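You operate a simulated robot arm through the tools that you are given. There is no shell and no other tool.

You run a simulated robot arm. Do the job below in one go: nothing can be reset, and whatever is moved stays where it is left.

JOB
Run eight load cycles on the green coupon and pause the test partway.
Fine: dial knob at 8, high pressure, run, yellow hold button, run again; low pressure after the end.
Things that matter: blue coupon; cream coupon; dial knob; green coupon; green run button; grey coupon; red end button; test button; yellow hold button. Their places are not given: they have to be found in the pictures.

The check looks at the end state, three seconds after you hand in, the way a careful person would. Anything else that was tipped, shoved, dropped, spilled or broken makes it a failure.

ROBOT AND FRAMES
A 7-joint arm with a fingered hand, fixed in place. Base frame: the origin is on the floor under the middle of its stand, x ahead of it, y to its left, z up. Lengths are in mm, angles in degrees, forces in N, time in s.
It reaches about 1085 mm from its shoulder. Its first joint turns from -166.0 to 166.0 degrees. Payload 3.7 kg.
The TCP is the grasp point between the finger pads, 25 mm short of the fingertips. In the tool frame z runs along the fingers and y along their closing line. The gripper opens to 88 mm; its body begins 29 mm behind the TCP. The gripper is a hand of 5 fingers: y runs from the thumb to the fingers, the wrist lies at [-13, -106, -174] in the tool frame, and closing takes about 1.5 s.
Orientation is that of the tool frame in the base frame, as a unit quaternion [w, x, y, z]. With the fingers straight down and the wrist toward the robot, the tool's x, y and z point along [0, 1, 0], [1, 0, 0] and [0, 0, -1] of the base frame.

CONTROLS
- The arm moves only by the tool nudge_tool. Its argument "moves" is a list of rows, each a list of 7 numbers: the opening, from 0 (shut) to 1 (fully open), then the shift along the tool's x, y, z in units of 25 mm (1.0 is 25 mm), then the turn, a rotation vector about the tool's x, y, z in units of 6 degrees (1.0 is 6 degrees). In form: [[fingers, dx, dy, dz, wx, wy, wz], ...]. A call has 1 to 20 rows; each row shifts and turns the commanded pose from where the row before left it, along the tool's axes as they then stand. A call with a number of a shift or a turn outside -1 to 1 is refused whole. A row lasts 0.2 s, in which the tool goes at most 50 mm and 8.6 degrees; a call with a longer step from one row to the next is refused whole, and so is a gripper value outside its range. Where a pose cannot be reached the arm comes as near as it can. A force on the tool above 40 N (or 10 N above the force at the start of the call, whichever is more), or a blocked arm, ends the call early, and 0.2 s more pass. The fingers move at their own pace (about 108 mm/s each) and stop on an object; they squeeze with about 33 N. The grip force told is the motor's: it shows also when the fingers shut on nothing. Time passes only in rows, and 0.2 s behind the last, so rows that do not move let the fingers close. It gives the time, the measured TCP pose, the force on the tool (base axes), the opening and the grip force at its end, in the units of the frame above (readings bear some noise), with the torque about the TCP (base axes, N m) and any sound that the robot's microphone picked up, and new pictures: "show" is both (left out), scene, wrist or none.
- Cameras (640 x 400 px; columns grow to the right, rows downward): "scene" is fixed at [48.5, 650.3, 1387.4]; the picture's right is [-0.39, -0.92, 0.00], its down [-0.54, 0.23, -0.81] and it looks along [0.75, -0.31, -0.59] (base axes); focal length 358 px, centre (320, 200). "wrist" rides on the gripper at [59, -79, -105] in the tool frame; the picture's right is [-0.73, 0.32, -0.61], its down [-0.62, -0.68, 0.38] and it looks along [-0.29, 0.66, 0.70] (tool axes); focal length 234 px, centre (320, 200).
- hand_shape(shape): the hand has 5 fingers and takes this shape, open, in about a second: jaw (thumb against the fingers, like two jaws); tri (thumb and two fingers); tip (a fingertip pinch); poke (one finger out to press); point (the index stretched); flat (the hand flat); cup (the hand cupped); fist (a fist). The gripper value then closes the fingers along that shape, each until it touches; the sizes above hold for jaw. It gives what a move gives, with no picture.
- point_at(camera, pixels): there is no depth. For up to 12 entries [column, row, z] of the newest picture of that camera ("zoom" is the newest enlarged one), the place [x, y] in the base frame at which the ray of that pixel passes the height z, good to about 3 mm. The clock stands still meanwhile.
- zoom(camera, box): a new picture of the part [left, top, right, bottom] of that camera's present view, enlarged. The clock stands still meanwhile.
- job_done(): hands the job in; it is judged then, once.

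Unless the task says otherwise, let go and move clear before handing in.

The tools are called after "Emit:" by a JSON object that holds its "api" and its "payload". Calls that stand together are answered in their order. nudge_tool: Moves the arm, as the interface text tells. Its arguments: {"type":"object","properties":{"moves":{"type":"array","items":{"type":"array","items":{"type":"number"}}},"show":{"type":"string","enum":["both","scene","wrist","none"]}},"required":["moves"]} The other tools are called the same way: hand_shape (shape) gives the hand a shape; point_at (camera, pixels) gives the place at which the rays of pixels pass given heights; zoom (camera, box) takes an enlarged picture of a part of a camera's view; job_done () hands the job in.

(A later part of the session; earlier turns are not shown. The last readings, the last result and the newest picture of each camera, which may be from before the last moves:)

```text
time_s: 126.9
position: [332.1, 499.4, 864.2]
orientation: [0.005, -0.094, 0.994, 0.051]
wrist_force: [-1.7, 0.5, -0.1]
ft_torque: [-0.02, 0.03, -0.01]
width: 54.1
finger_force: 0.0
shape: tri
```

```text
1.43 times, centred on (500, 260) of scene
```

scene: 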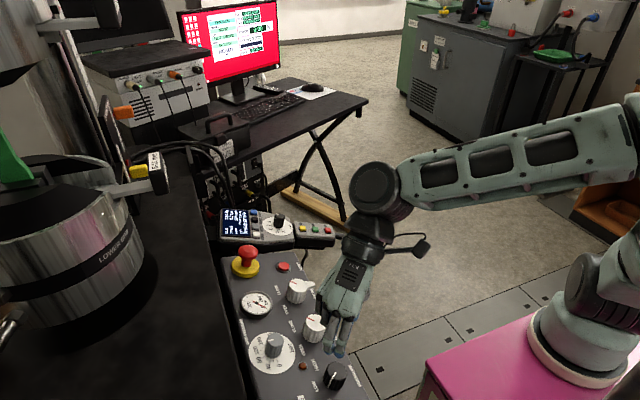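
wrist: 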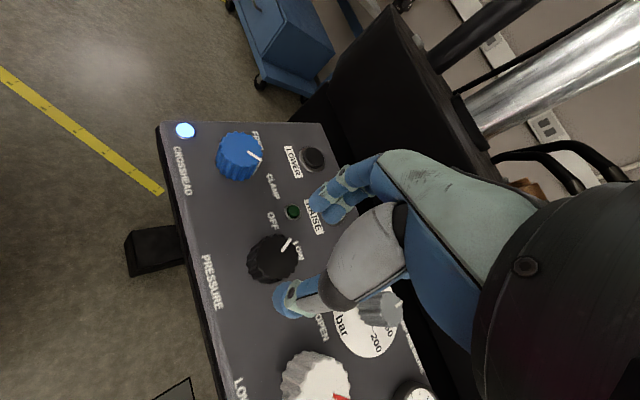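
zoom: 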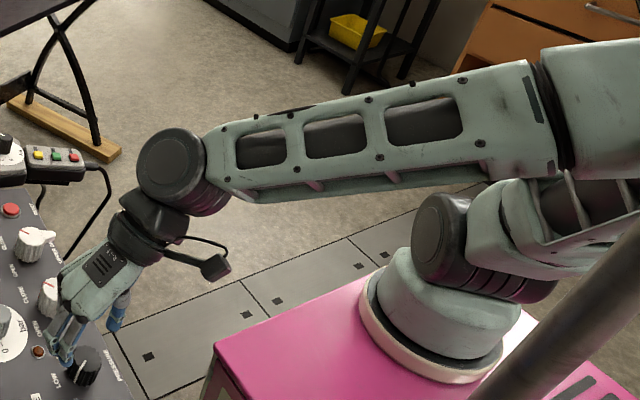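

It follows within 2 mm at yaw 100°. I'll descend 25 mm further and check again.

Emit:
{"api": "nudge_tool", "payload": {"moves": [[0.62, 0, 0, 0.5, 0, 0, 0], [0.62, 0, 0, 0.5, 0, 0, 0], [0.62, 0, 0, 0, 0, 0, 0]], "show": "wrist"}}

Emit:
{"api": "zoom", "payload": {"camera": "wrist", "box": [200, 180, 360, 340]}}

Emit:
{"api": "zoom", "payload": {"camera": "scene", "box": [360, 120, 640, 400]}}

```text
time_s: 127.7
position: [333.0, 500.1, 851.8]
orientation: [-0.003, -0.092, 0.994, 0.063]
wrist_force: [0.2, 0.6, -0.2]
ft_torque: [0.02, 0.0, 0.03]
width: 54.2
finger_force: 0.1
shape: tri
```

wrist: 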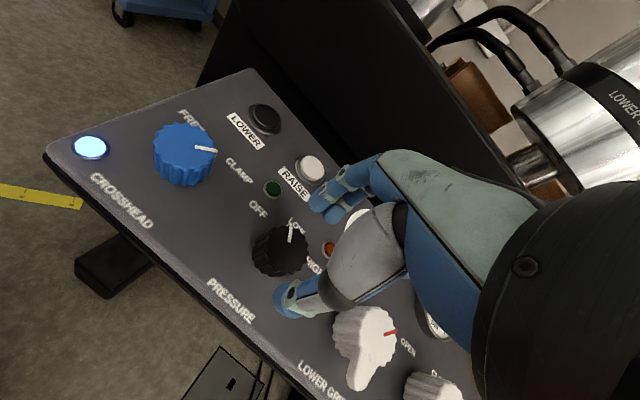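

```text
2.50 times, centred on (280, 260) of wrist
```

zoom: 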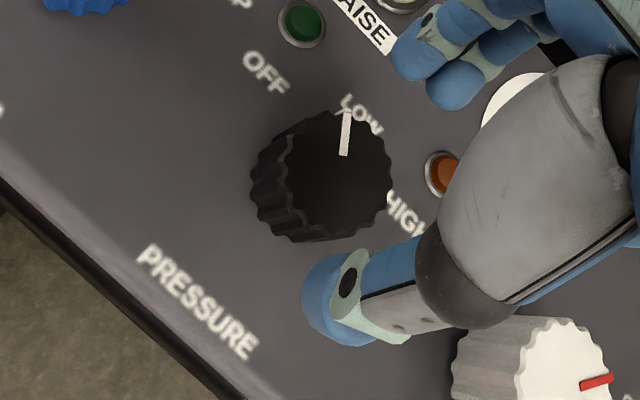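

```text
1.43 times, centred on (500, 260) of scene
```

zoom: 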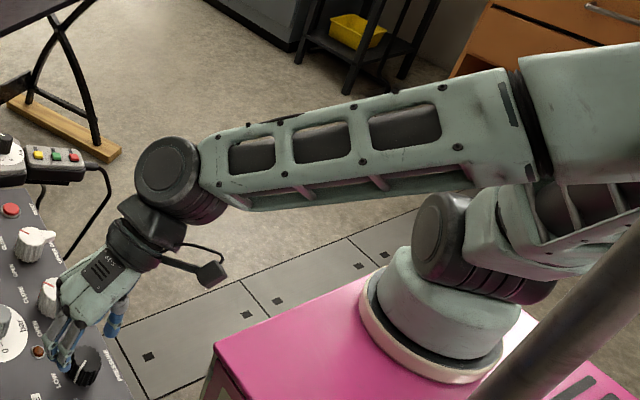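

It lags again as the tilted hand nearly lines up with the forearm, so the wrist is running out of bend. Making the hand vertical should give it room. I'll reduce the tilt to about zero and test descending.

Emit:
{"api": "nudge_tool", "payload": {"moves": [[0.62, 0, 0, -0.3, 0.7, 0.05, 0], [0.62, 0, 0, 0, 0.7, 0.05, 0], [0.62, 0, 0, 0, 0, 0, 0], [0.62, 0, 0, 0, 0, 0, 0]], "show": "none"}}

```text
time_s: 128.7
position: [344.3, 491.4, 863.9]
orientation: [-0.01, -0.083, 0.996, -0.004]
wrist_force: [-0.4, -0.7, 1.1]
ft_torque: [-0.01, -0.02, -0.04]
width: 54.3
finger_force: 0.0
shape: tri
```

Vertical is worse, so more forward tilt is the better direction. I'll back out, set a tilt of about 20° at yaw 77°, and approach that way.

Emit:
{"api": "nudge_tool", "payload": {"moves": [[0.62, -0.78, -0.485, -0.75, 0, 0, 0], [0.62, -0.78, -0.485, -0.75, 0, 0, 0], [0.62, -0.78, -0.485, -0.75, 0, 0, 0], [0.62, -0.78, -0.485, -0.75, 0, 0, 0], [0.62, -0.78, -0.485, -0.75, 0, 0, 0], [0.62, -0.78, -0.485, -0.75, 0, 0, 0], [0.62, -0.78, -0.485, -0.75, 0, 0, 0], [0.62, -0.78, -0.485, -0.75, 0, 0, 0], [0.62, 0, 0, 0, 0, 0, 0.9], [0.62, 0, 0, 0, 0, 0, 0.9], [0.62, 0, 0, 0, 0, 0, 0.9], [0.62, 0, 0, 0, 0, 0, 0.9], [0.62, 0, 0, 0, -0.8, 0, 0], [0.62, 0, 0, 0, -0.8, 0, 0], [0.62, 0, 0, 0, -0.8, 0, 0], [0.62, 0, 0, 0, -0.8, 0, 0], [0.62, 0, 0, 0, 0, 0, 0]], "show": "scene"}}

```text
time_s: 132.3
position: [500.8, 441.8, 1001.3]
orientation: [0.027, 0.09, 0.985, 0.145]
wrist_force: [0.3, -0.4, 0.0]
ft_torque: [0.03, 0.0, 0.03]
width: 54.4
finger_force: 0.1
shape: tri
```

scene: 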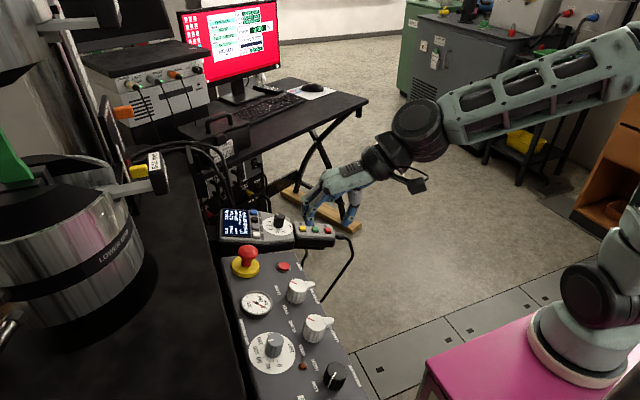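

Emit:
{"api": "nudge_tool", "payload": {"moves": [[0.62, 0.923, -0.12, 0.6, 0, 0, 0], [0.62, 0.923, -0.12, 0.6, 0, 0, 0], [0.62, 0.923, -0.12, 0.6, 0, 0, 0], [0.62, 0.923, -0.12, 0.6, 0, 0, 0], [0.62, 0.923, -0.12, 0.6, 0, 0, 0], [0.62, 0.923, -0.12, 0.6, 0, 0, 0], [0.62, 0.923, -0.12, 0.6, 0, 0, 0], [0.62, 0.923, -0.12, 0.6, 0, 0, 0], [0.62, 0, 0, 0, 0, 0, 0]], "show": "scene"}}

Emit:
{"api": "zoom", "payload": {"camera": "scene", "box": [360, 120, 640, 400]}}

```text
time_s: 134.5
position: [577.6, 392.6, 876.0]
orientation: [0.061, 0.325, 0.934, 0.134]
wrist_force: [1.1, 0.0, -0.2]
ft_torque: [0.0, -0.05, -0.01]
width: 54.5
finger_force: 0.0
shape: tri
stopped in row 9: the arm was blocked; the commanded pose is now the measured one
```

scene: 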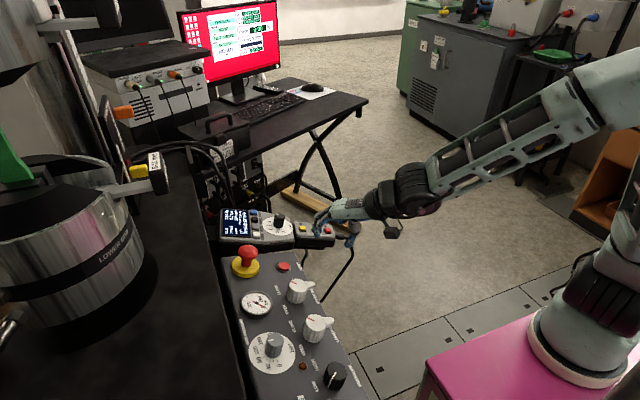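

```text
1.43 times, centred on (500, 260) of scene
```

zoom: 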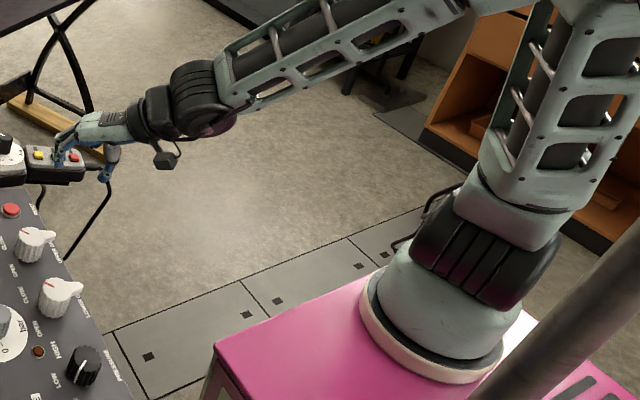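

The arm swung the wrong way (TCP now 578, 393, 876), but nothing was touched. I'll stop improvising and return to the starting pose, where the arm posture was clean.

Emit:
{"api": "nudge_tool", "payload": {"moves": [[0.5, -0.326, -0.232, -0.912, 0, 0, 0], [0.5, -0.326, -0.232, -0.912, 0, 0, 0], [0.5, -0.326, -0.232, -0.912, 0, 0, 0], [0.5, -0.326, -0.232, -0.912, 0, 0, 0], [0.5, -0.326, -0.232, -0.912, 0, 0, 0], [0.5, -0.326, -0.232, -0.912, 0, 0, 0], [0.5, -0.326, -0.232, -0.912, 0, 0, 0], [0.5, -0.326, -0.232, -0.912, 0, 0, 0], [0.5, -0.326, -0.232, -0.912, 0, 0, 0], [0.5, -0.326, -0.232, -0.912, 0, 0, 0], [0.5, 0, 0, 0, 0, 0, 0]], "show": "scene"}}

```text
time_s: 136.9
position: [560.2, 255.1, 1076.2]
orientation: [0.061, 0.325, 0.934, 0.134]
wrist_force: [-0.1, 0.6, 0.7]
ft_torque: [0.04, 0.0, -0.01]
width: 43.9
finger_force: 0.2
shape: tri
out of reach, approached as far as the arm can: row 3
```

scene: 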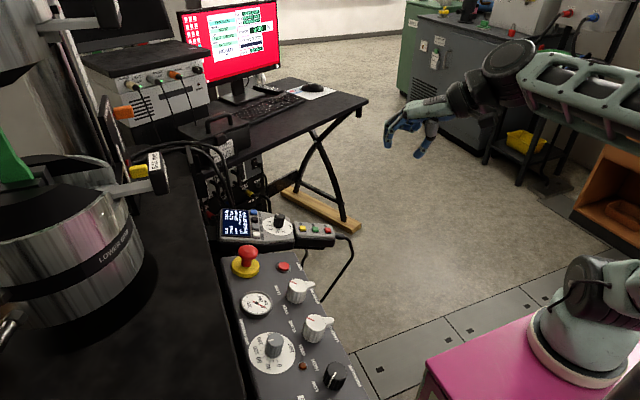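

The posture looks like the start again. I'll make the hand vertical and rotate to yaw 0 at the starting point to fully reset.

Emit:
{"api": "nudge_tool", "payload": {"moves": [[0.5, 0, 0, 0, 0.69, 0.06, 0], [0.5, 0, 0, 0, 0.69, 0.06, 0], [0.5, 0, 0, 0, 0.69, 0.06, 0], [0.5, 0, 0, 0, 0.69, 0.06, 0], [0.5, 0, 0, 0, 0, 0, 0.95], [0.5, 0, 0, 0, 0, 0, 0.95], [0.5, 0, 0, 0, 0, 0, 0.95], [0.5, 0, 0, 0, 0, 0, 0.95], [0.5, 0, 0, 0, 0, 0, 0.95], [0.5, 0, 0, 0, 0, 0, 0.95], [0.5, 0, 0, 0, 0, 0, 0.95], [0.5, 0, 0, 0, 0, 0, 0.95], [0.5, 0, 0, 0, 0, 0, 0.95], [0.5, 0, 0, 0, 0, 0, 0]], "show": "both"}}

```text
time_s: 138.0
position: [517.6, 282.7, 1069.2]
orientation: [-0.025, 0.283, 0.959, 0.009]
wrist_force: [0.6, -0.4, 0.3]
ft_torque: [0.01, -0.03, 0.0]
width: 44.3
finger_force: 0.1
shape: tri
stopped in row 5: the arm was blocked; the commanded pose is now the measured one
```

scene: 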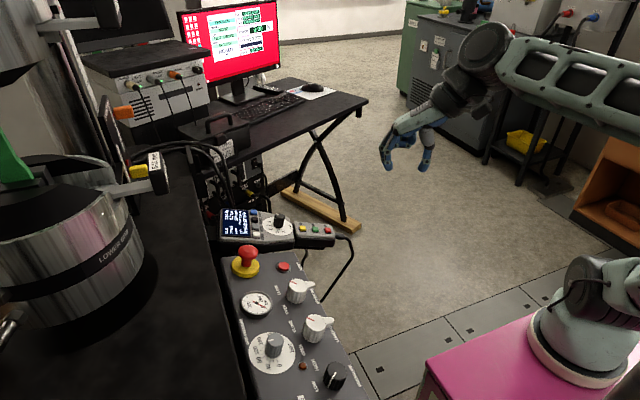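
wrist: 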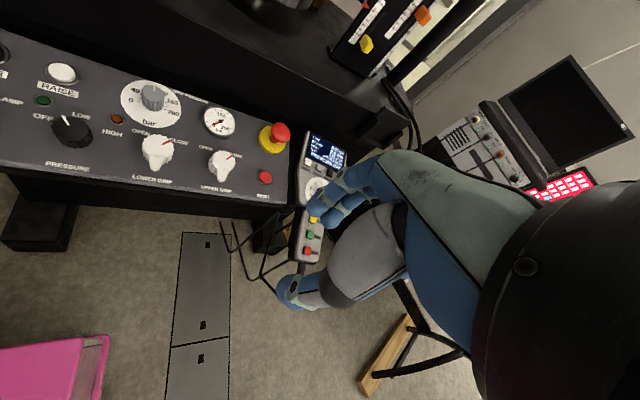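

The arm blocks again while making the hand vertical. I want to see the whole arm, so I'll use a tall, narrow zoom at the right edge to view past the frame.

Emit:
{"api": "zoom", "payload": {"camera": "scene", "box": [560, 0, 640, 400]}}

```text
1.00 times, centred on (600, 200) of scene (not enlarged: the box is as wide or as high as the picture)
```

zoom: 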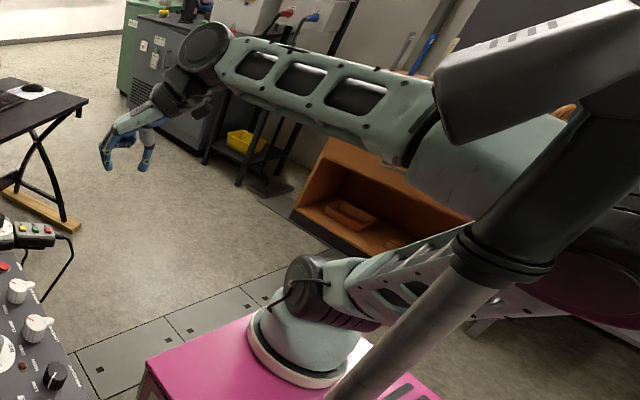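

Now I see the whole arm: there's a mast beside it, and the elbow has swung back toward −x behind the mast, which is what's limiting it. On the first successful approach the elbow was forward (+x), following the low-yaw turn at the pendant. I'll repeat that: go to (724, 430, 1043), turn clockwise to swing the elbow forward, then come back only to yaw 65°.

Emit:
{"api": "nudge_tool", "payload": {"moves": [[0.5, -0.378, 0.94, 0.087, 0, 0, 0], [0.5, -0.378, 0.94, 0.087, 0, 0, 0], [0.5, -0.378, 0.94, 0.087, 0, 0, 0], [0.5, -0.378, 0.94, 0.087, 0, 0, 0], [0.5, -0.378, 0.94, 0.087, 0, 0, 0], [0.5, -0.378, 0.94, 0.087, 0, 0, 0], [0.5, -0.378, 0.94, 0.087, 0, 0, 0], [0.5, -0.378, 0.94, 0.087, 0, 0, 0], [0.5, -0.378, 0.94, 0.087, 0, 0, 0], [0.5, -0.378, 0.94, 0.087, 0, 0, 0], [0.5, 0, 0, 0, 0, 0, 0]], "show": "none"}}

Emit:
{"api": "zoom", "payload": {"camera": "scene", "box": [560, 0, 640, 400]}}

```text
time_s: 140.4
position: [725.3, 427.9, 1042.7]
orientation: [-0.024, 0.288, 0.957, 0.007]
wrist_force: [0.0, 0.6, -0.2]
ft_torque: [0.0, -0.02, -0.03]
width: 44.4
finger_force: 0.1
shape: tri
```

```text
1.00 times, centred on (600, 200) of scene (not enlarged: the box is as wide or as high as the picture)
```

zoom: 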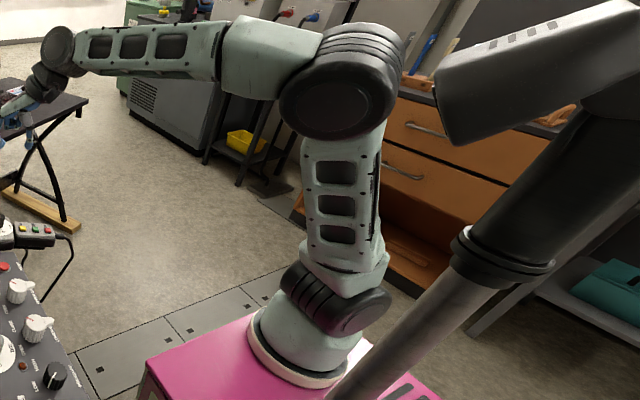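

The arm is now clearly elbow-up with a free upper arm, like on the first good approach. I'll set yaw 65° with the console tilt and move over as before.

Emit:
{"api": "nudge_tool", "payload": {"moves": [[0.5, 0, 0, 0, -0.8, 0.29, 0], [0.5, 0, 0, 0, -0.8, 0.29, 0], [0.5, 0, 0, 0, 0, 0, -0.7], [0.5, 0, 0, 0, 0, 0, -0.7], [0.5, 0, 0, 0, 0, 0, 0]], "show": "none"}}

```text
time_s: 141.6
position: [724.9, 428.4, 1043.0]
orientation: [-0.02, 0.216, 0.971, 0.097]
wrist_force: [-0.3, 0.7, -0.7]
ft_torque: [0.01, 0.02, 0.03]
width: 44.1
finger_force: 0.2
shape: tri
```

Emit:
{"api": "nudge_tool", "payload": {"moves": [[0.5, 0.88, -0.4286, 0.043, 0, 0, 0], [0.5, 0.88, -0.4286, 0.043, 0, 0, 0], [0.5, 0.88, -0.4286, 0.043, 0, 0, 0], [0.5, 0.88, -0.4286, 0.043, 0, 0, 0], [0.5, 0.88, -0.4286, 0.043, 0, 0, 0], [0.5, 0.88, -0.4286, 0.043, 0, 0, 0], [0.5, 0.88, -0.4286, 0.043, 0, 0, 0], [0.5, 0.88, -0.4286, 0.043, 0, 0, 0], [0.5, 0.88, -0.4286, 0.043, 0, 0, 0], [0.5, 0.88, -0.4286, 0.043, 0, 0, 0], [0.5, 0.88, -0.4286, 0.043, 0, 0, 0], [0.5, 0.88, -0.4286, 0.043, 0, 0, 0], [0.5, 0.88, -0.4286, 0.043, 0, 0, 0], [0.5, 0.88, -0.4286, 0.043, 0, 0, 0], [0.5, 0, 0, 0, 0, 0, 0]], "show": "none"}}

Emit:
{"api": "zoom", "payload": {"camera": "scene", "box": [560, 0, 640, 400]}}

```text
time_s: 144.8
position: [386.2, 425.3, 1025.6]
orientation: [-0.02, 0.217, 0.971, 0.098]
wrist_force: [-0.1, 0.0, -0.2]
ft_torque: [0.0, -0.04, 0.03]
width: 44.2
finger_force: 0.1
shape: tri
```

```text
1.00 times, centred on (600, 200) of scene (not enlarged: the box is as wide or as high as the picture)
```

zoom: 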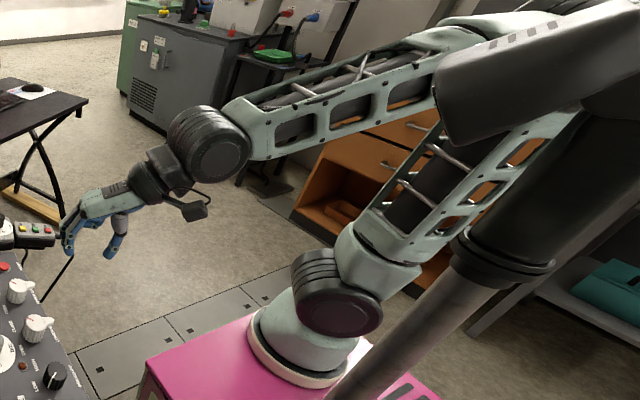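

Tracking is exact at (386, 425, 1026). I'll switch to the jaw shape for a caging grasp and move to hover over the knob.

Emit:
{"api": "hand_shape", "payload": {"shape": "jaw"}}

Emit:
{"api": "nudge_tool", "payload": {"moves": [[0.65, 0.41, 0.04, 0.947, 0, 0, 0], [0.65, 0.41, 0.04, 0.947, 0, 0, 0], [0.65, 0.41, 0.04, 0.947, 0, 0, 0], [0.65, 0.41, 0.04, 0.947, 0, 0, 0], [0.65, 0.41, 0.04, 0.947, 0, 0, 0], [0.65, 0.41, 0.04, 0.947, 0, 0, 0], [0.65, 0.41, 0.04, 0.947, 0, 0, 0], [0.65, 0, 0, 0, 0, 0, 0]], "show": "wrist"}}

Emit:
{"api": "zoom", "payload": {"camera": "wrist", "box": [200, 180, 360, 340]}}

Emit:
{"api": "zoom", "payload": {"camera": "scene", "box": [560, 0, 640, 400]}}

```text
time_s: 145.7
position: [385.1, 425.8, 1024.3]
orientation: [-0.021, 0.216, 0.971, 0.098]
wrist_force: [0.1, -0.2, 0.0]
ft_torque: [0.0, 0.01, -0.01]
width: 88.1
finger_force: 0.0
shape: jaw
```

```text
time_s: 147.5
position: [323.3, 491.8, 870.2]
orientation: [-0.02, 0.217, 0.971, 0.099]
wrist_force: [-0.6, 0.0, 0.0]
ft_torque: [-0.02, 0.01, -0.02]
width: 57.3
finger_force: 0.0
shape: jaw
```

wrist: 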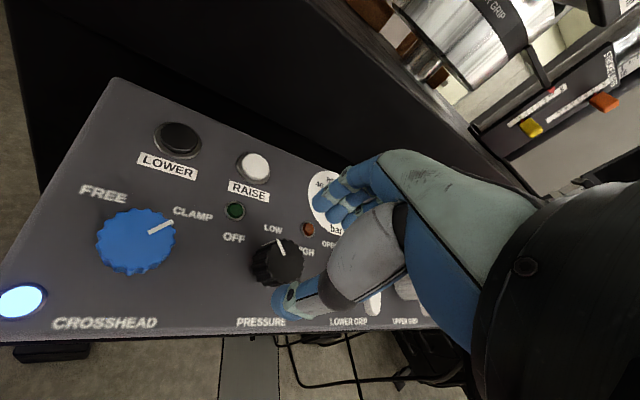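

```text
2.50 times, centred on (280, 260) of wrist
```

zoom: 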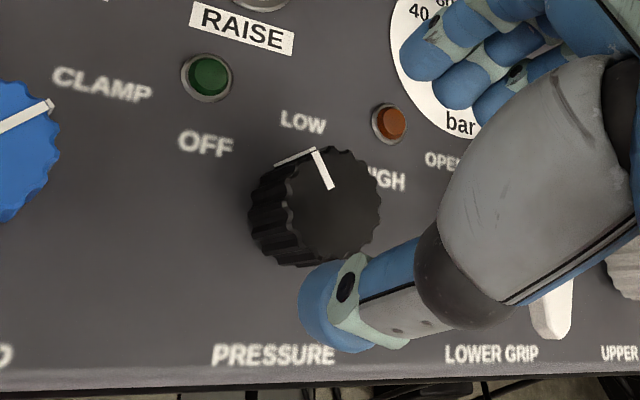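

```text
1.00 times, centred on (600, 200) of scene (not enlarged: the box is as wide or as high as the picture)
```

zoom: 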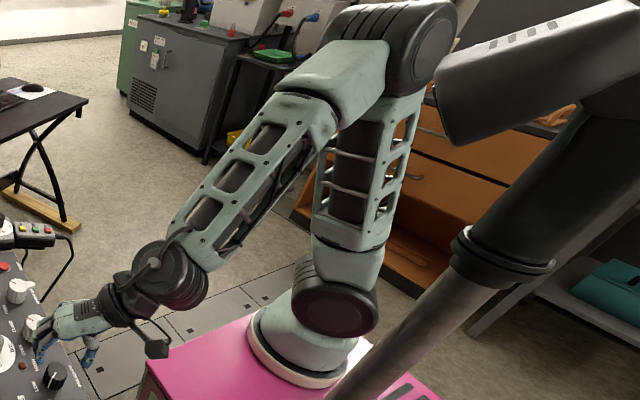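

The arm is in a clean elbow-up posture and on target. Before gripping, I'll test the clockwise rotation range here in free air.

Emit:
{"api": "nudge_tool", "payload": {"moves": [[0.65, 0, 0, 0, 0, 0, 0.9], [0.65, 0, 0, 0, 0, 0, 0.9], [0.65, 0, 0, 0, 0, 0, 0.9], [0.65, 0, 0, 0, 0, 0, 0.9], [0.65, 0, 0, 0, 0, 0, 0.9], [0.65, 0, 0, 0, 0, 0, 0.9], [0.65, 0, 0, 0, 0, 0, 0]], "show": "none"}}

Emit:
{"api": "zoom", "payload": {"camera": "scene", "box": [560, 0, 640, 400]}}

```text
time_s: 149.1
position: [321.7, 493.9, 869.6]
orientation: [-0.048, 0.479, 0.872, 0.089]
wrist_force: [0.3, -0.9, 0.2]
ft_torque: [0.03, 0.02, 0.01]
width: 57.4
finger_force: 0.0
shape: jaw
```

```text
1.00 times, centred on (600, 200) of scene (not enlarged: the box is as wide or as high as the picture)
```

zoom: 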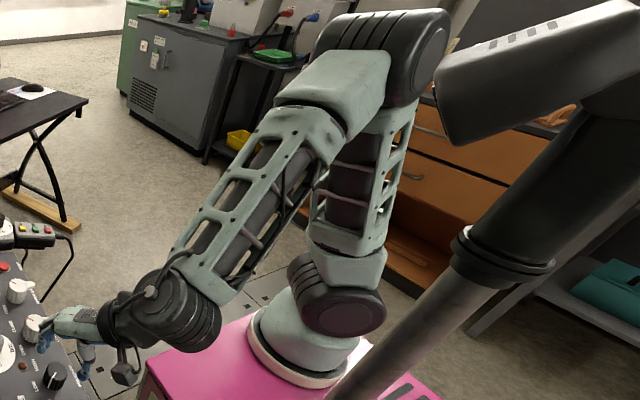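

It tracks down to yaw 32° without trouble. Testing further clockwise.

Emit:
{"api": "nudge_tool", "payload": {"moves": [[0.65, 0, 0, 0, 0, 0, 0.9], [0.65, 0, 0, 0, 0, 0, 0.9], [0.65, 0, 0, 0, 0, 0, 0.9], [0.65, 0, 0, 0, 0, 0, 0.9], [0.65, 0, 0, 0, 0, 0, 0.9], [0.65, 0, 0, 0, 0, 0, 0.9], [0.65, 0, 0, 0, 0, 0, 0]], "show": "none"}}

Emit:
{"api": "zoom", "payload": {"camera": "scene", "box": [560, 0, 640, 400]}}

```text
time_s: 150.7
position: [322.8, 495.6, 869.7]
orientation: [-0.07, 0.703, 0.704, 0.071]
wrist_force: [0.6, -0.4, 0.2]
ft_torque: [-0.04, 0.03, 0.0]
width: 57.6
finger_force: 0.0
shape: jaw
```

```text
1.00 times, centred on (600, 200) of scene (not enlarged: the box is as wide or as high as the picture)
```

zoom: 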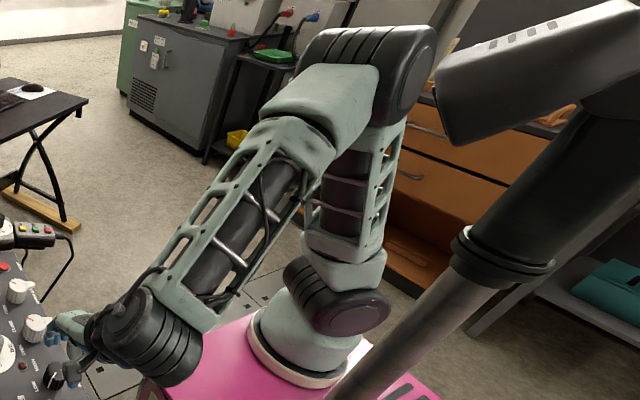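

Tracking is exact all the way to yaw 0. I'll return to yaw 65° and descend for the caging grasp.

Emit:
{"api": "nudge_tool", "payload": {"moves": [[0.65, 0, 0, 0, 0, 0, -0.9], [0.65, 0, 0, 0, 0, 0, -0.9], [0.65, 0, 0, 0, 0, 0, -0.9], [0.65, 0, 0, 0, 0, 0, -0.9], [0.65, 0, 0, 0, 0, 0, -0.9], [0.65, 0, 0, 0, 0, 0, -0.9], [0.65, 0, 0, 0, 0, 0, -0.9], [0.65, 0, 0, 0, 0, 0, -0.9], [0.65, 0, 0, 0, 0, 0, -0.9], [0.65, 0, 0, 0, 0, 0, -0.9], [0.65, 0, 0, 0, 0, 0, -0.9], [0.65, 0, 0, 0, 0, 0, -0.9], [0.65, 0, 0, 0, 0, 0, 0]], "show": "wrist"}}

Emit:
{"api": "zoom", "payload": {"camera": "wrist", "box": [200, 180, 360, 340]}}

Emit:
{"api": "zoom", "payload": {"camera": "scene", "box": [280, 300, 400, 400]}}

```text
time_s: 153.5
position: [321.4, 495.9, 870.0]
orientation: [-0.021, 0.215, 0.971, 0.098]
wrist_force: [0.5, 0.4, -1.8]
ft_torque: [-0.02, 0.02, 0.01]
width: 57.5
finger_force: 0.1
shape: jaw
```

wrist: 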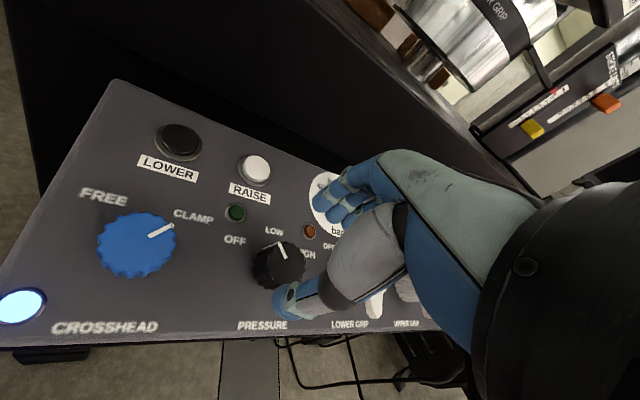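

```text
2.50 times, centred on (280, 260) of wrist
```

zoom: 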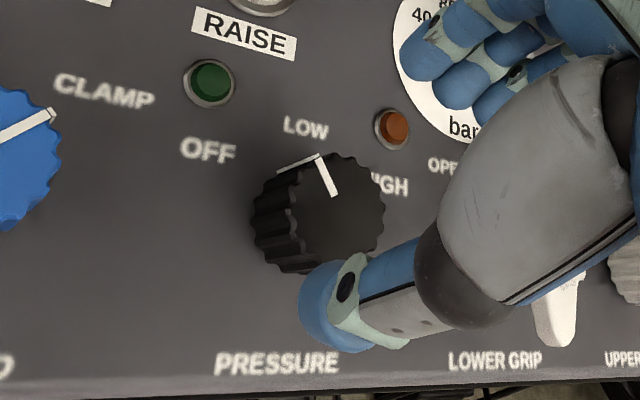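

```text
4.00 times, centred on (340, 350) of scene
```

zoom: 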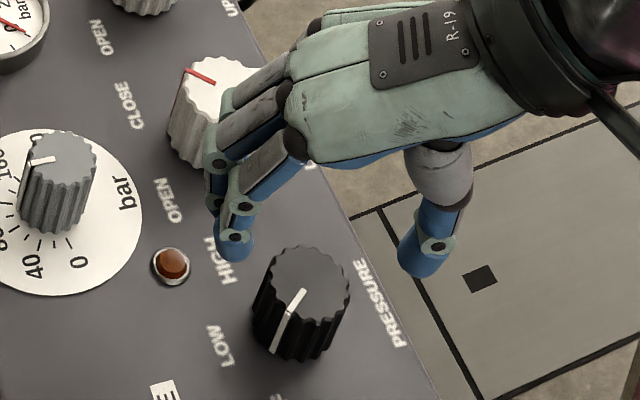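

The knob is at tool (−8, 0, 60). I'll shift 2.5 mm so it sits at −5, between the index and ring fingers, descend 53 mm, and check.

Emit:
{"api": "nudge_tool", "payload": {"moves": [[0.65, -0.1, 0, 0.5, 0, 0, 0], [0.65, 0, 0, 0.5, 0, 0, 0], [0.65, 0, 0, 0.5, 0, 0, 0], [0.65, 0, 0, 0.4, 0, 0, 0], [0.65, 0, 0, 0.2, 0, 0, 0], [0.65, 0, 0, 0, 0, 0, 0]], "show": "wrist"}}

Emit:
{"api": "zoom", "payload": {"camera": "wrist", "box": [220, 180, 360, 320]}}

Emit:
{"api": "zoom", "payload": {"camera": "scene", "box": [280, 300, 400, 400]}}

```text
time_s: 154.9
position: [323.4, 505.1, 817.0]
orientation: [-0.02, 0.216, 0.971, 0.098]
wrist_force: [-0.2, 0.0, -0.8]
ft_torque: [0.01, 0.0, -0.02]
width: 57.6
finger_force: 0.0
shape: jaw
```

wrist: 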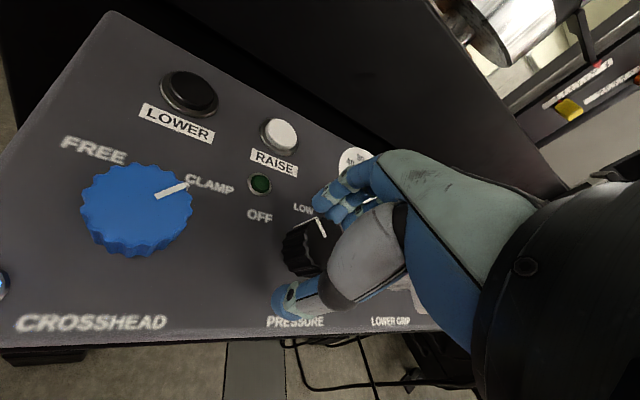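

```text
2.86 times, centred on (290, 250) of wrist
```

zoom: 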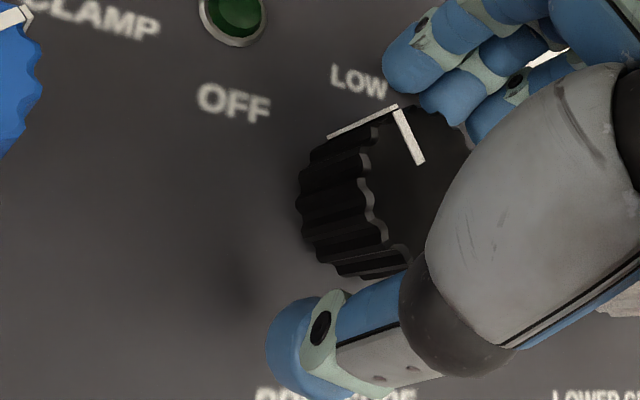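

```text
4.00 times, centred on (340, 350) of scene
```

zoom: 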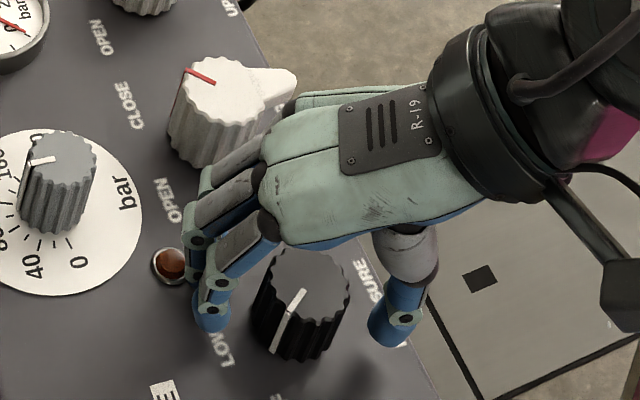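

In position with no contact. Closing the jaw on the knob.

Emit:
{"api": "nudge_tool", "payload": {"moves": [[0.45, 0, 0, 0, 0, 0, 0], [0.25, 0, 0, 0, 0, 0, 0], [0.1, 0, 0, 0, 0, 0, 0], [0.0, 0, 0, 0, 0, 0, 0], [0.0, 0, 0, 0, 0, 0, 0], [0.0, 0, 0, 0, 0, 0, 0]], "show": "wrist"}}

Emit:
{"api": "zoom", "payload": {"camera": "wrist", "box": [220, 180, 360, 320]}}

Emit:
{"api": "zoom", "payload": {"camera": "scene", "box": [280, 300, 400, 400]}}

```text
time_s: 156.3
position: [325.4, 503.0, 818.7]
orientation: [-0.021, 0.216, 0.971, 0.098]
wrist_force: [-3.0, -5.6, -4.0]
ft_torque: [-0.09, 0.05, -0.02]
width: 28.6
finger_force: 33.2
shape: jaw
```

wrist: 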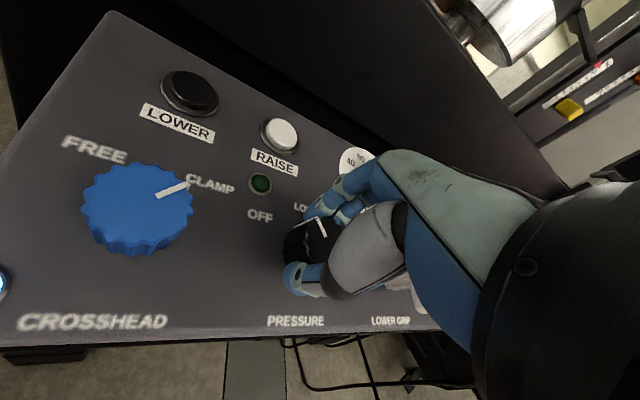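

```text
2.86 times, centred on (290, 250) of wrist
```

zoom: 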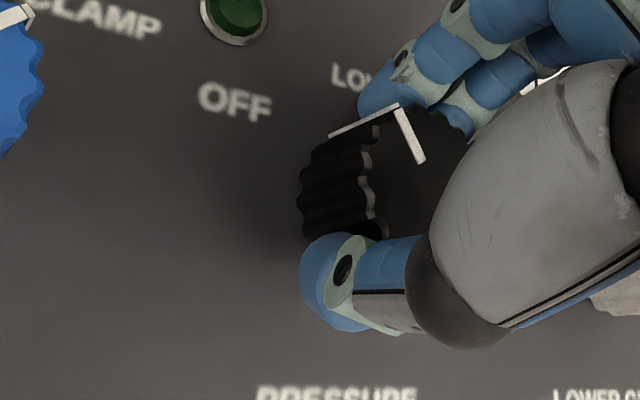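

```text
4.00 times, centred on (340, 350) of scene
```

zoom: 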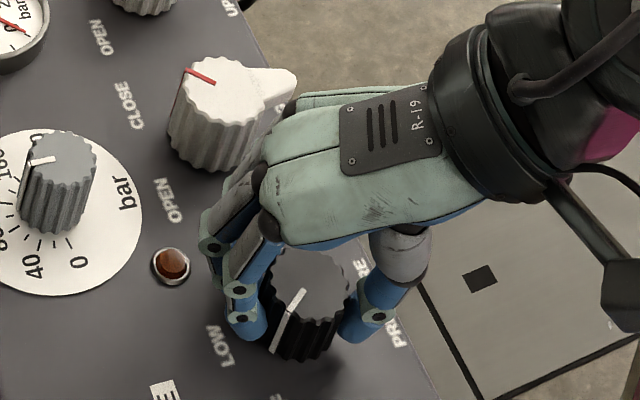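

A caged grip with modest forces. Turning clockwise in small steps.

Emit:
{"api": "nudge_tool", "payload": {"moves": [[0, 0, 0, 0, 0, 0, 0.5], [0, 0, 0, 0, 0, 0, 0.5], [0, 0, 0, 0, 0, 0, 0.5], [0, 0, 0, 0, 0, 0, 0.5]], "show": "wrist"}}

Emit:
{"api": "zoom", "payload": {"camera": "wrist", "box": [220, 180, 360, 320]}}

Emit:
{"api": "zoom", "payload": {"camera": "scene", "box": [280, 300, 400, 400]}}

```text
time_s: 157.3
position: [324.9, 503.3, 818.2]
orientation: [-0.031, 0.317, 0.943, 0.095]
wrist_force: [-3.6, -6.1, -4.3]
ft_torque: [-0.07, 0.1, 0.02]
width: 28.4
finger_force: 33.1
shape: jaw
```

wrist: 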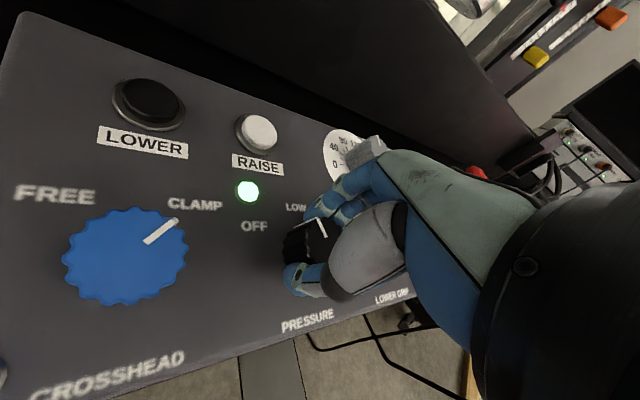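

```text
2.86 times, centred on (290, 250) of wrist
```

zoom: 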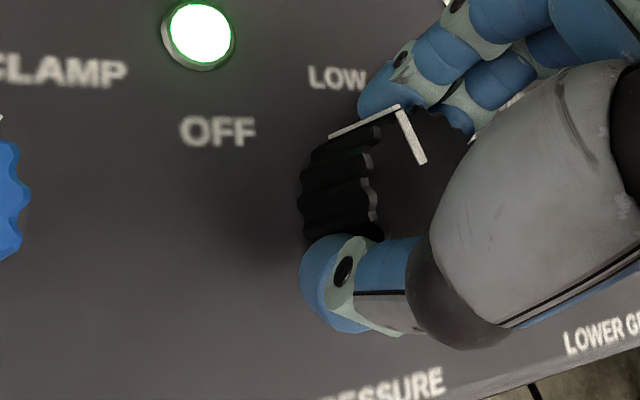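

```text
4.00 times, centred on (340, 350) of scene
```

zoom: 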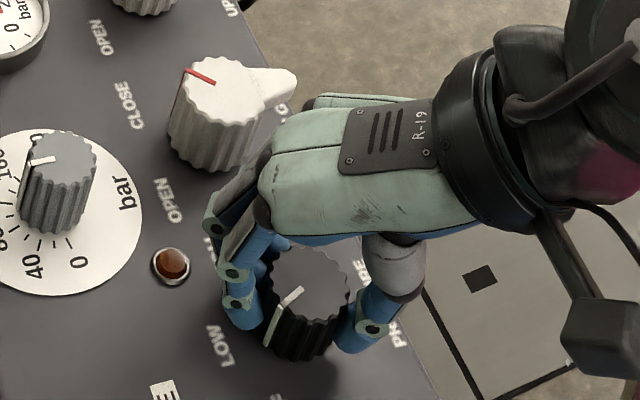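

The green lamp lit, so the knob turns with the hand with no slip and we're back in LOW. Continuing clockwise toward HIGH.

Emit:
{"api": "nudge_tool", "payload": {"moves": [[0, 0, 0, 0, 0, 0, 0.5], [0, 0, 0, 0, 0, 0, 0.5], [0, 0, 0, 0, 0, 0, 0.5], [0, 0, 0, 0, 0, 0, 0.5], [0, 0, 0, 0, 0, 0, 0.5], [0, 0, 0, 0, 0, 0, 0.5]], "show": "wrist"}}

Emit:
{"api": "zoom", "payload": {"camera": "scene", "box": [280, 300, 400, 400]}}

Emit:
{"api": "zoom", "payload": {"camera": "scene", "box": [210, 195, 290, 255]}}

```text
time_s: 158.7
position: [324.5, 504.6, 817.5]
orientation: [-0.046, 0.461, 0.882, 0.089]
wrist_force: [-1.3, 0.8, -5.7]
ft_torque: [0.0, 0.06, -0.03]
width: 27.9
finger_force: 33.4
shape: jaw
```

wrist: 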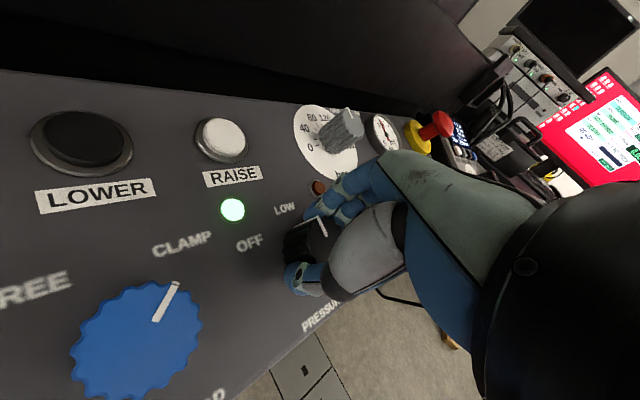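

```text
4.00 times, centred on (340, 350) of scene
```

zoom: 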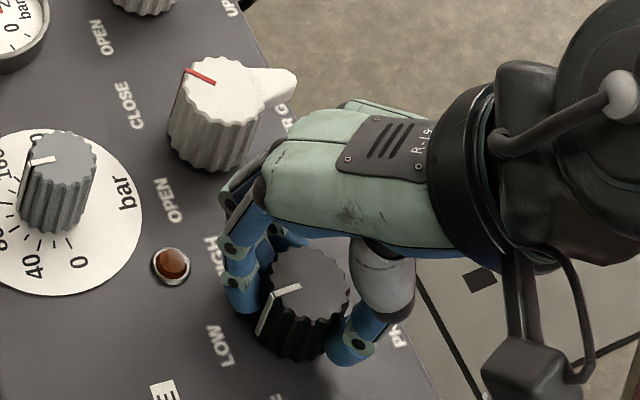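

```text
6.67 times, centred on (250, 225) of scene
```

zoom: 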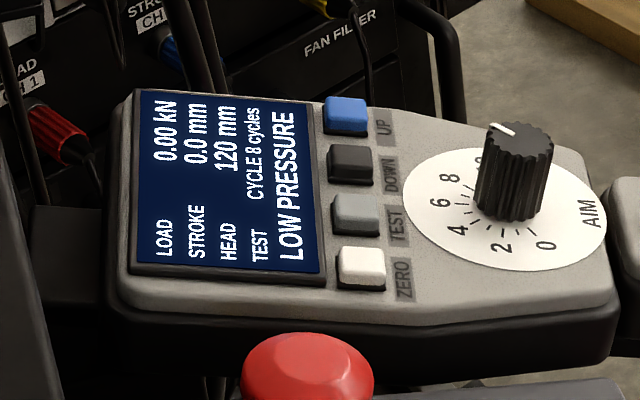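

The screen reads LOW PRESSURE again. Continuing to turn clockwise.

Emit:
{"api": "nudge_tool", "payload": {"moves": [[0, 0, 0, 0, 0, 0, 0.5], [0, 0, 0, 0, 0, 0, 0.5], [0, 0, 0, 0, 0, 0, 0.5], [0, 0, 0, 0, 0, 0, 0.5], [0, 0, 0, 0, 0, 0, 0.5], [0, 0, 0, 0, 0, 0, 0.5], [0, 0, 0, 0, 0, 0, 0.5], [0, 0, 0, 0, 0, 0, 0.5]], "show": "wrist"}}

Emit:
{"api": "zoom", "payload": {"camera": "scene", "box": [280, 300, 400, 400]}}

Emit:
{"api": "zoom", "payload": {"camera": "scene", "box": [210, 195, 290, 255]}}

```text
time_s: 160.5
position: [324.1, 505.8, 818.1]
orientation: [-0.063, 0.633, 0.767, 0.079]
wrist_force: [3.5, 2.4, 3.4]
ft_torque: [0.06, -0.04, 0.02]
width: 29.0
finger_force: 32.7
shape: jaw
```

wrist: 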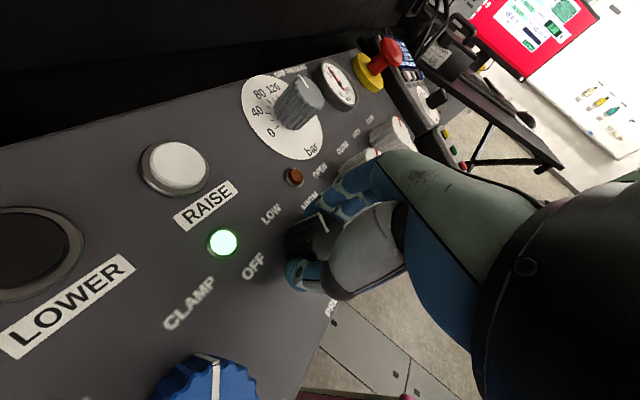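

```text
4.00 times, centred on (340, 350) of scene
```

zoom: 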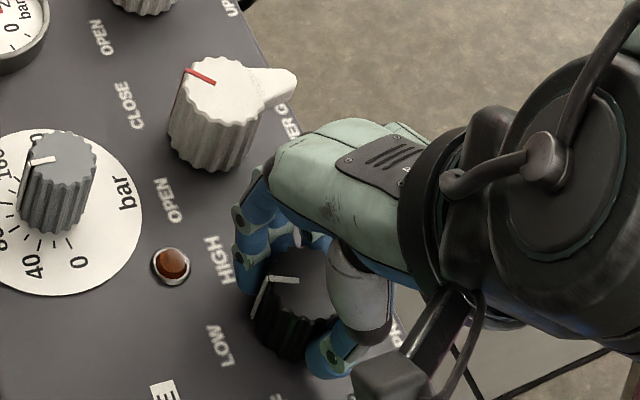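

```text
6.67 times, centred on (250, 225) of scene
```

zoom: 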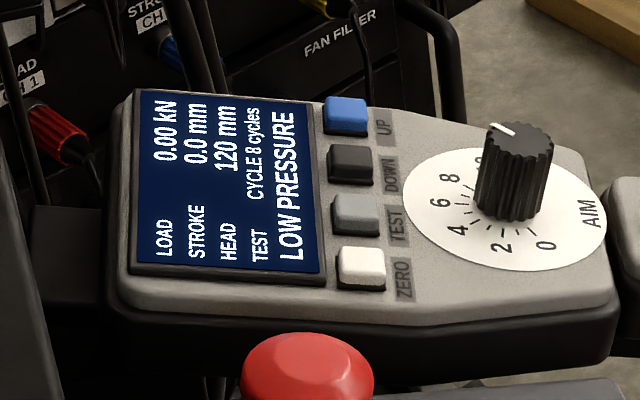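

The pointer is just past LOW. Continuing clockwise.

Emit:
{"api": "nudge_tool", "payload": {"moves": [[0, 0, 0, 0, 0, 0, 0.5], [0, 0, 0, 0, 0, 0, 0.5], [0, 0, 0, 0, 0, 0, 0.5], [0, 0, 0, 0, 0, 0, 0.5], [0, 0, 0, 0, 0, 0, 0.5], [0, 0, 0, 0, 0, 0, 0.5]], "show": "wrist"}}

Emit:
{"api": "zoom", "payload": {"camera": "scene", "box": [280, 300, 400, 400]}}

Emit:
{"api": "zoom", "payload": {"camera": "scene", "box": [210, 195, 290, 255]}}

Emit:
{"api": "zoom", "payload": {"camera": "scene", "box": [560, 0, 640, 400]}}

```text
time_s: 161.9
position: [326.1, 505.9, 817.5]
orientation: [-0.075, 0.746, 0.658, 0.067]
wrist_force: [2.1, 4.8, 4.0]
ft_torque: [0.11, -0.02, 0.04]
width: 29.2
finger_force: 33.1
shape: jaw
```

wrist: 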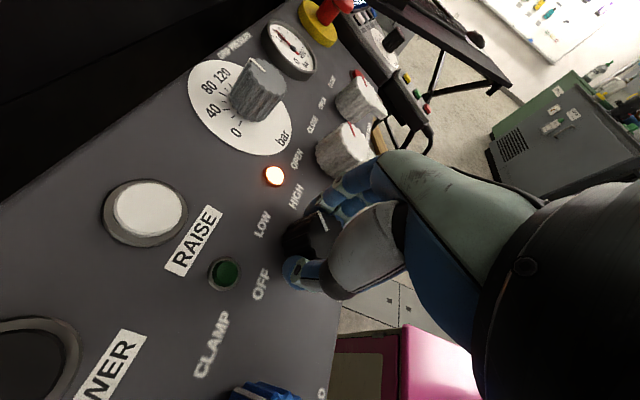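

```text
4.00 times, centred on (340, 350) of scene
```

zoom: 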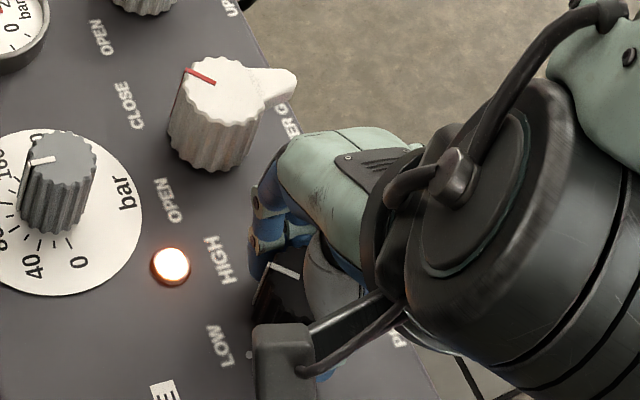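

```text
6.67 times, centred on (250, 225) of scene
```

zoom: 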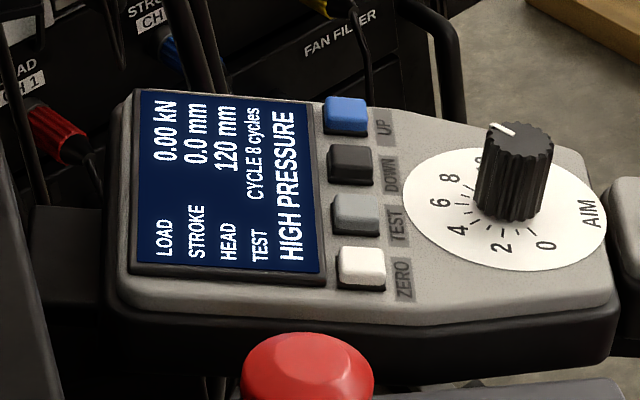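

```text
1.00 times, centred on (600, 200) of scene (not enlarged: the box is as wide or as high as the picture)
```

zoom: 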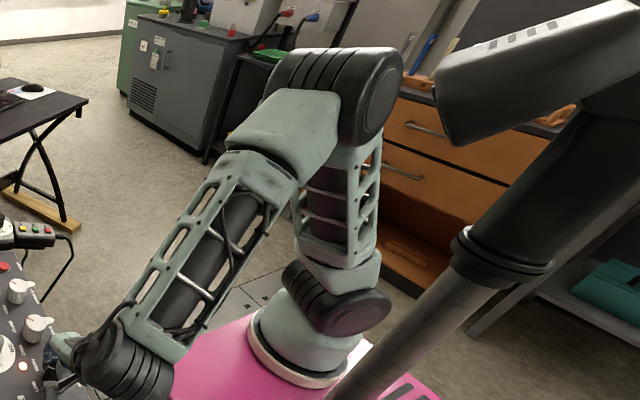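

HIGH PRESSURE is on, with the orange lamp lit. I'll turn a little further so the pointer sits properly at HIGH rather than just past the threshold.

Emit:
{"api": "nudge_tool", "payload": {"moves": [[0, 0, 0, 0, 0, 0, 0.5], [0, 0, 0, 0, 0, 0, 0.5], [0, 0, 0, 0, 0, 0, 0.5], [0, 0, 0, 0, 0, 0, 0.5]], "show": "wrist"}}

Emit:
{"api": "zoom", "payload": {"camera": "wrist", "box": [200, 140, 360, 300]}}

Emit:
{"api": "zoom", "payload": {"camera": "scene", "box": [280, 300, 400, 400]}}

```text
time_s: 162.9
position: [324.1, 504.7, 817.7]
orientation: [-0.082, 0.811, 0.576, 0.06]
wrist_force: [6.8, 9.5, 2.4]
ft_torque: [0.22, -0.11, 0.19]
width: 29.2
finger_force: 33.0
shape: jaw
```

wrist: 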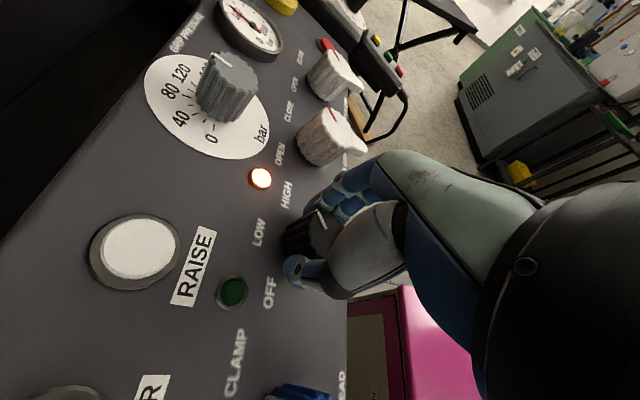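

```text
2.50 times, centred on (280, 220) of wrist
```

zoom: 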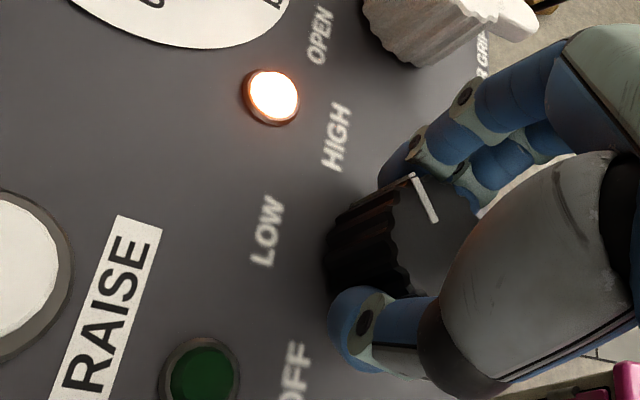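

```text
4.00 times, centred on (340, 350) of scene
```

zoom: 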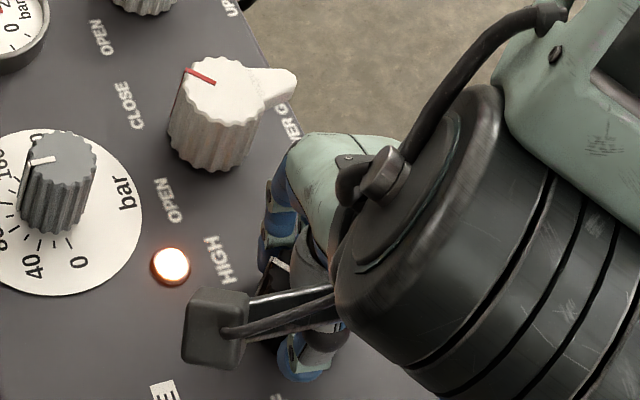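

The pointer is at HIGH and the torque suggests it's at the stop. Releasing and rising, then checking the knob and screen.

Emit:
{"api": "nudge_tool", "payload": {"moves": [[0.2, 0, 0, 0, 0, 0, 0], [0.4, 0, 0, 0, 0, 0, 0], [0.55, 0, 0, 0, 0, 0, 0], [0.6, 0, 0, 0, 0, 0, 0], [0.6, 0, 0, -0.3, 0, 0, 0], [0.6, 0, 0, -0.6, 0, 0, 0], [0.6, 0, 0, -0.8, 0, 0, 0], [0.6, 0, 0, -0.8, 0, 0, 0], [0.6, 0, 0, 0, 0, 0, 0]], "show": "wrist"}}

Emit:
{"api": "zoom", "payload": {"camera": "wrist", "box": [160, 140, 340, 320]}}

Emit:
{"api": "zoom", "payload": {"camera": "scene", "box": [210, 195, 290, 255]}}

```text
time_s: 164.9
position: [323.9, 493.3, 878.7]
orientation: [-0.081, 0.81, 0.577, 0.059]
wrist_force: [0.1, 0.1, -0.2]
ft_torque: [0.01, 0.01, 0.05]
width: 52.8
finger_force: 0.0
shape: jaw
```

wrist: 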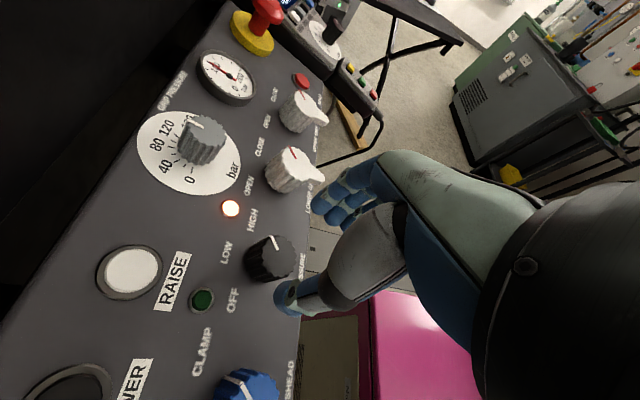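

```text
2.22 times, centred on (250, 230) of wrist
```

zoom: 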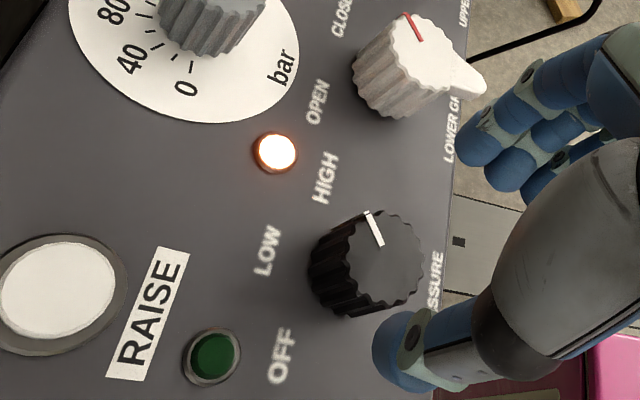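

```text
6.67 times, centred on (250, 225) of scene
```

zoom: 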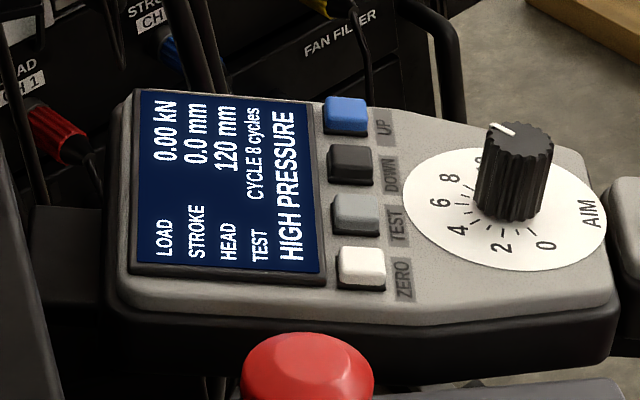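

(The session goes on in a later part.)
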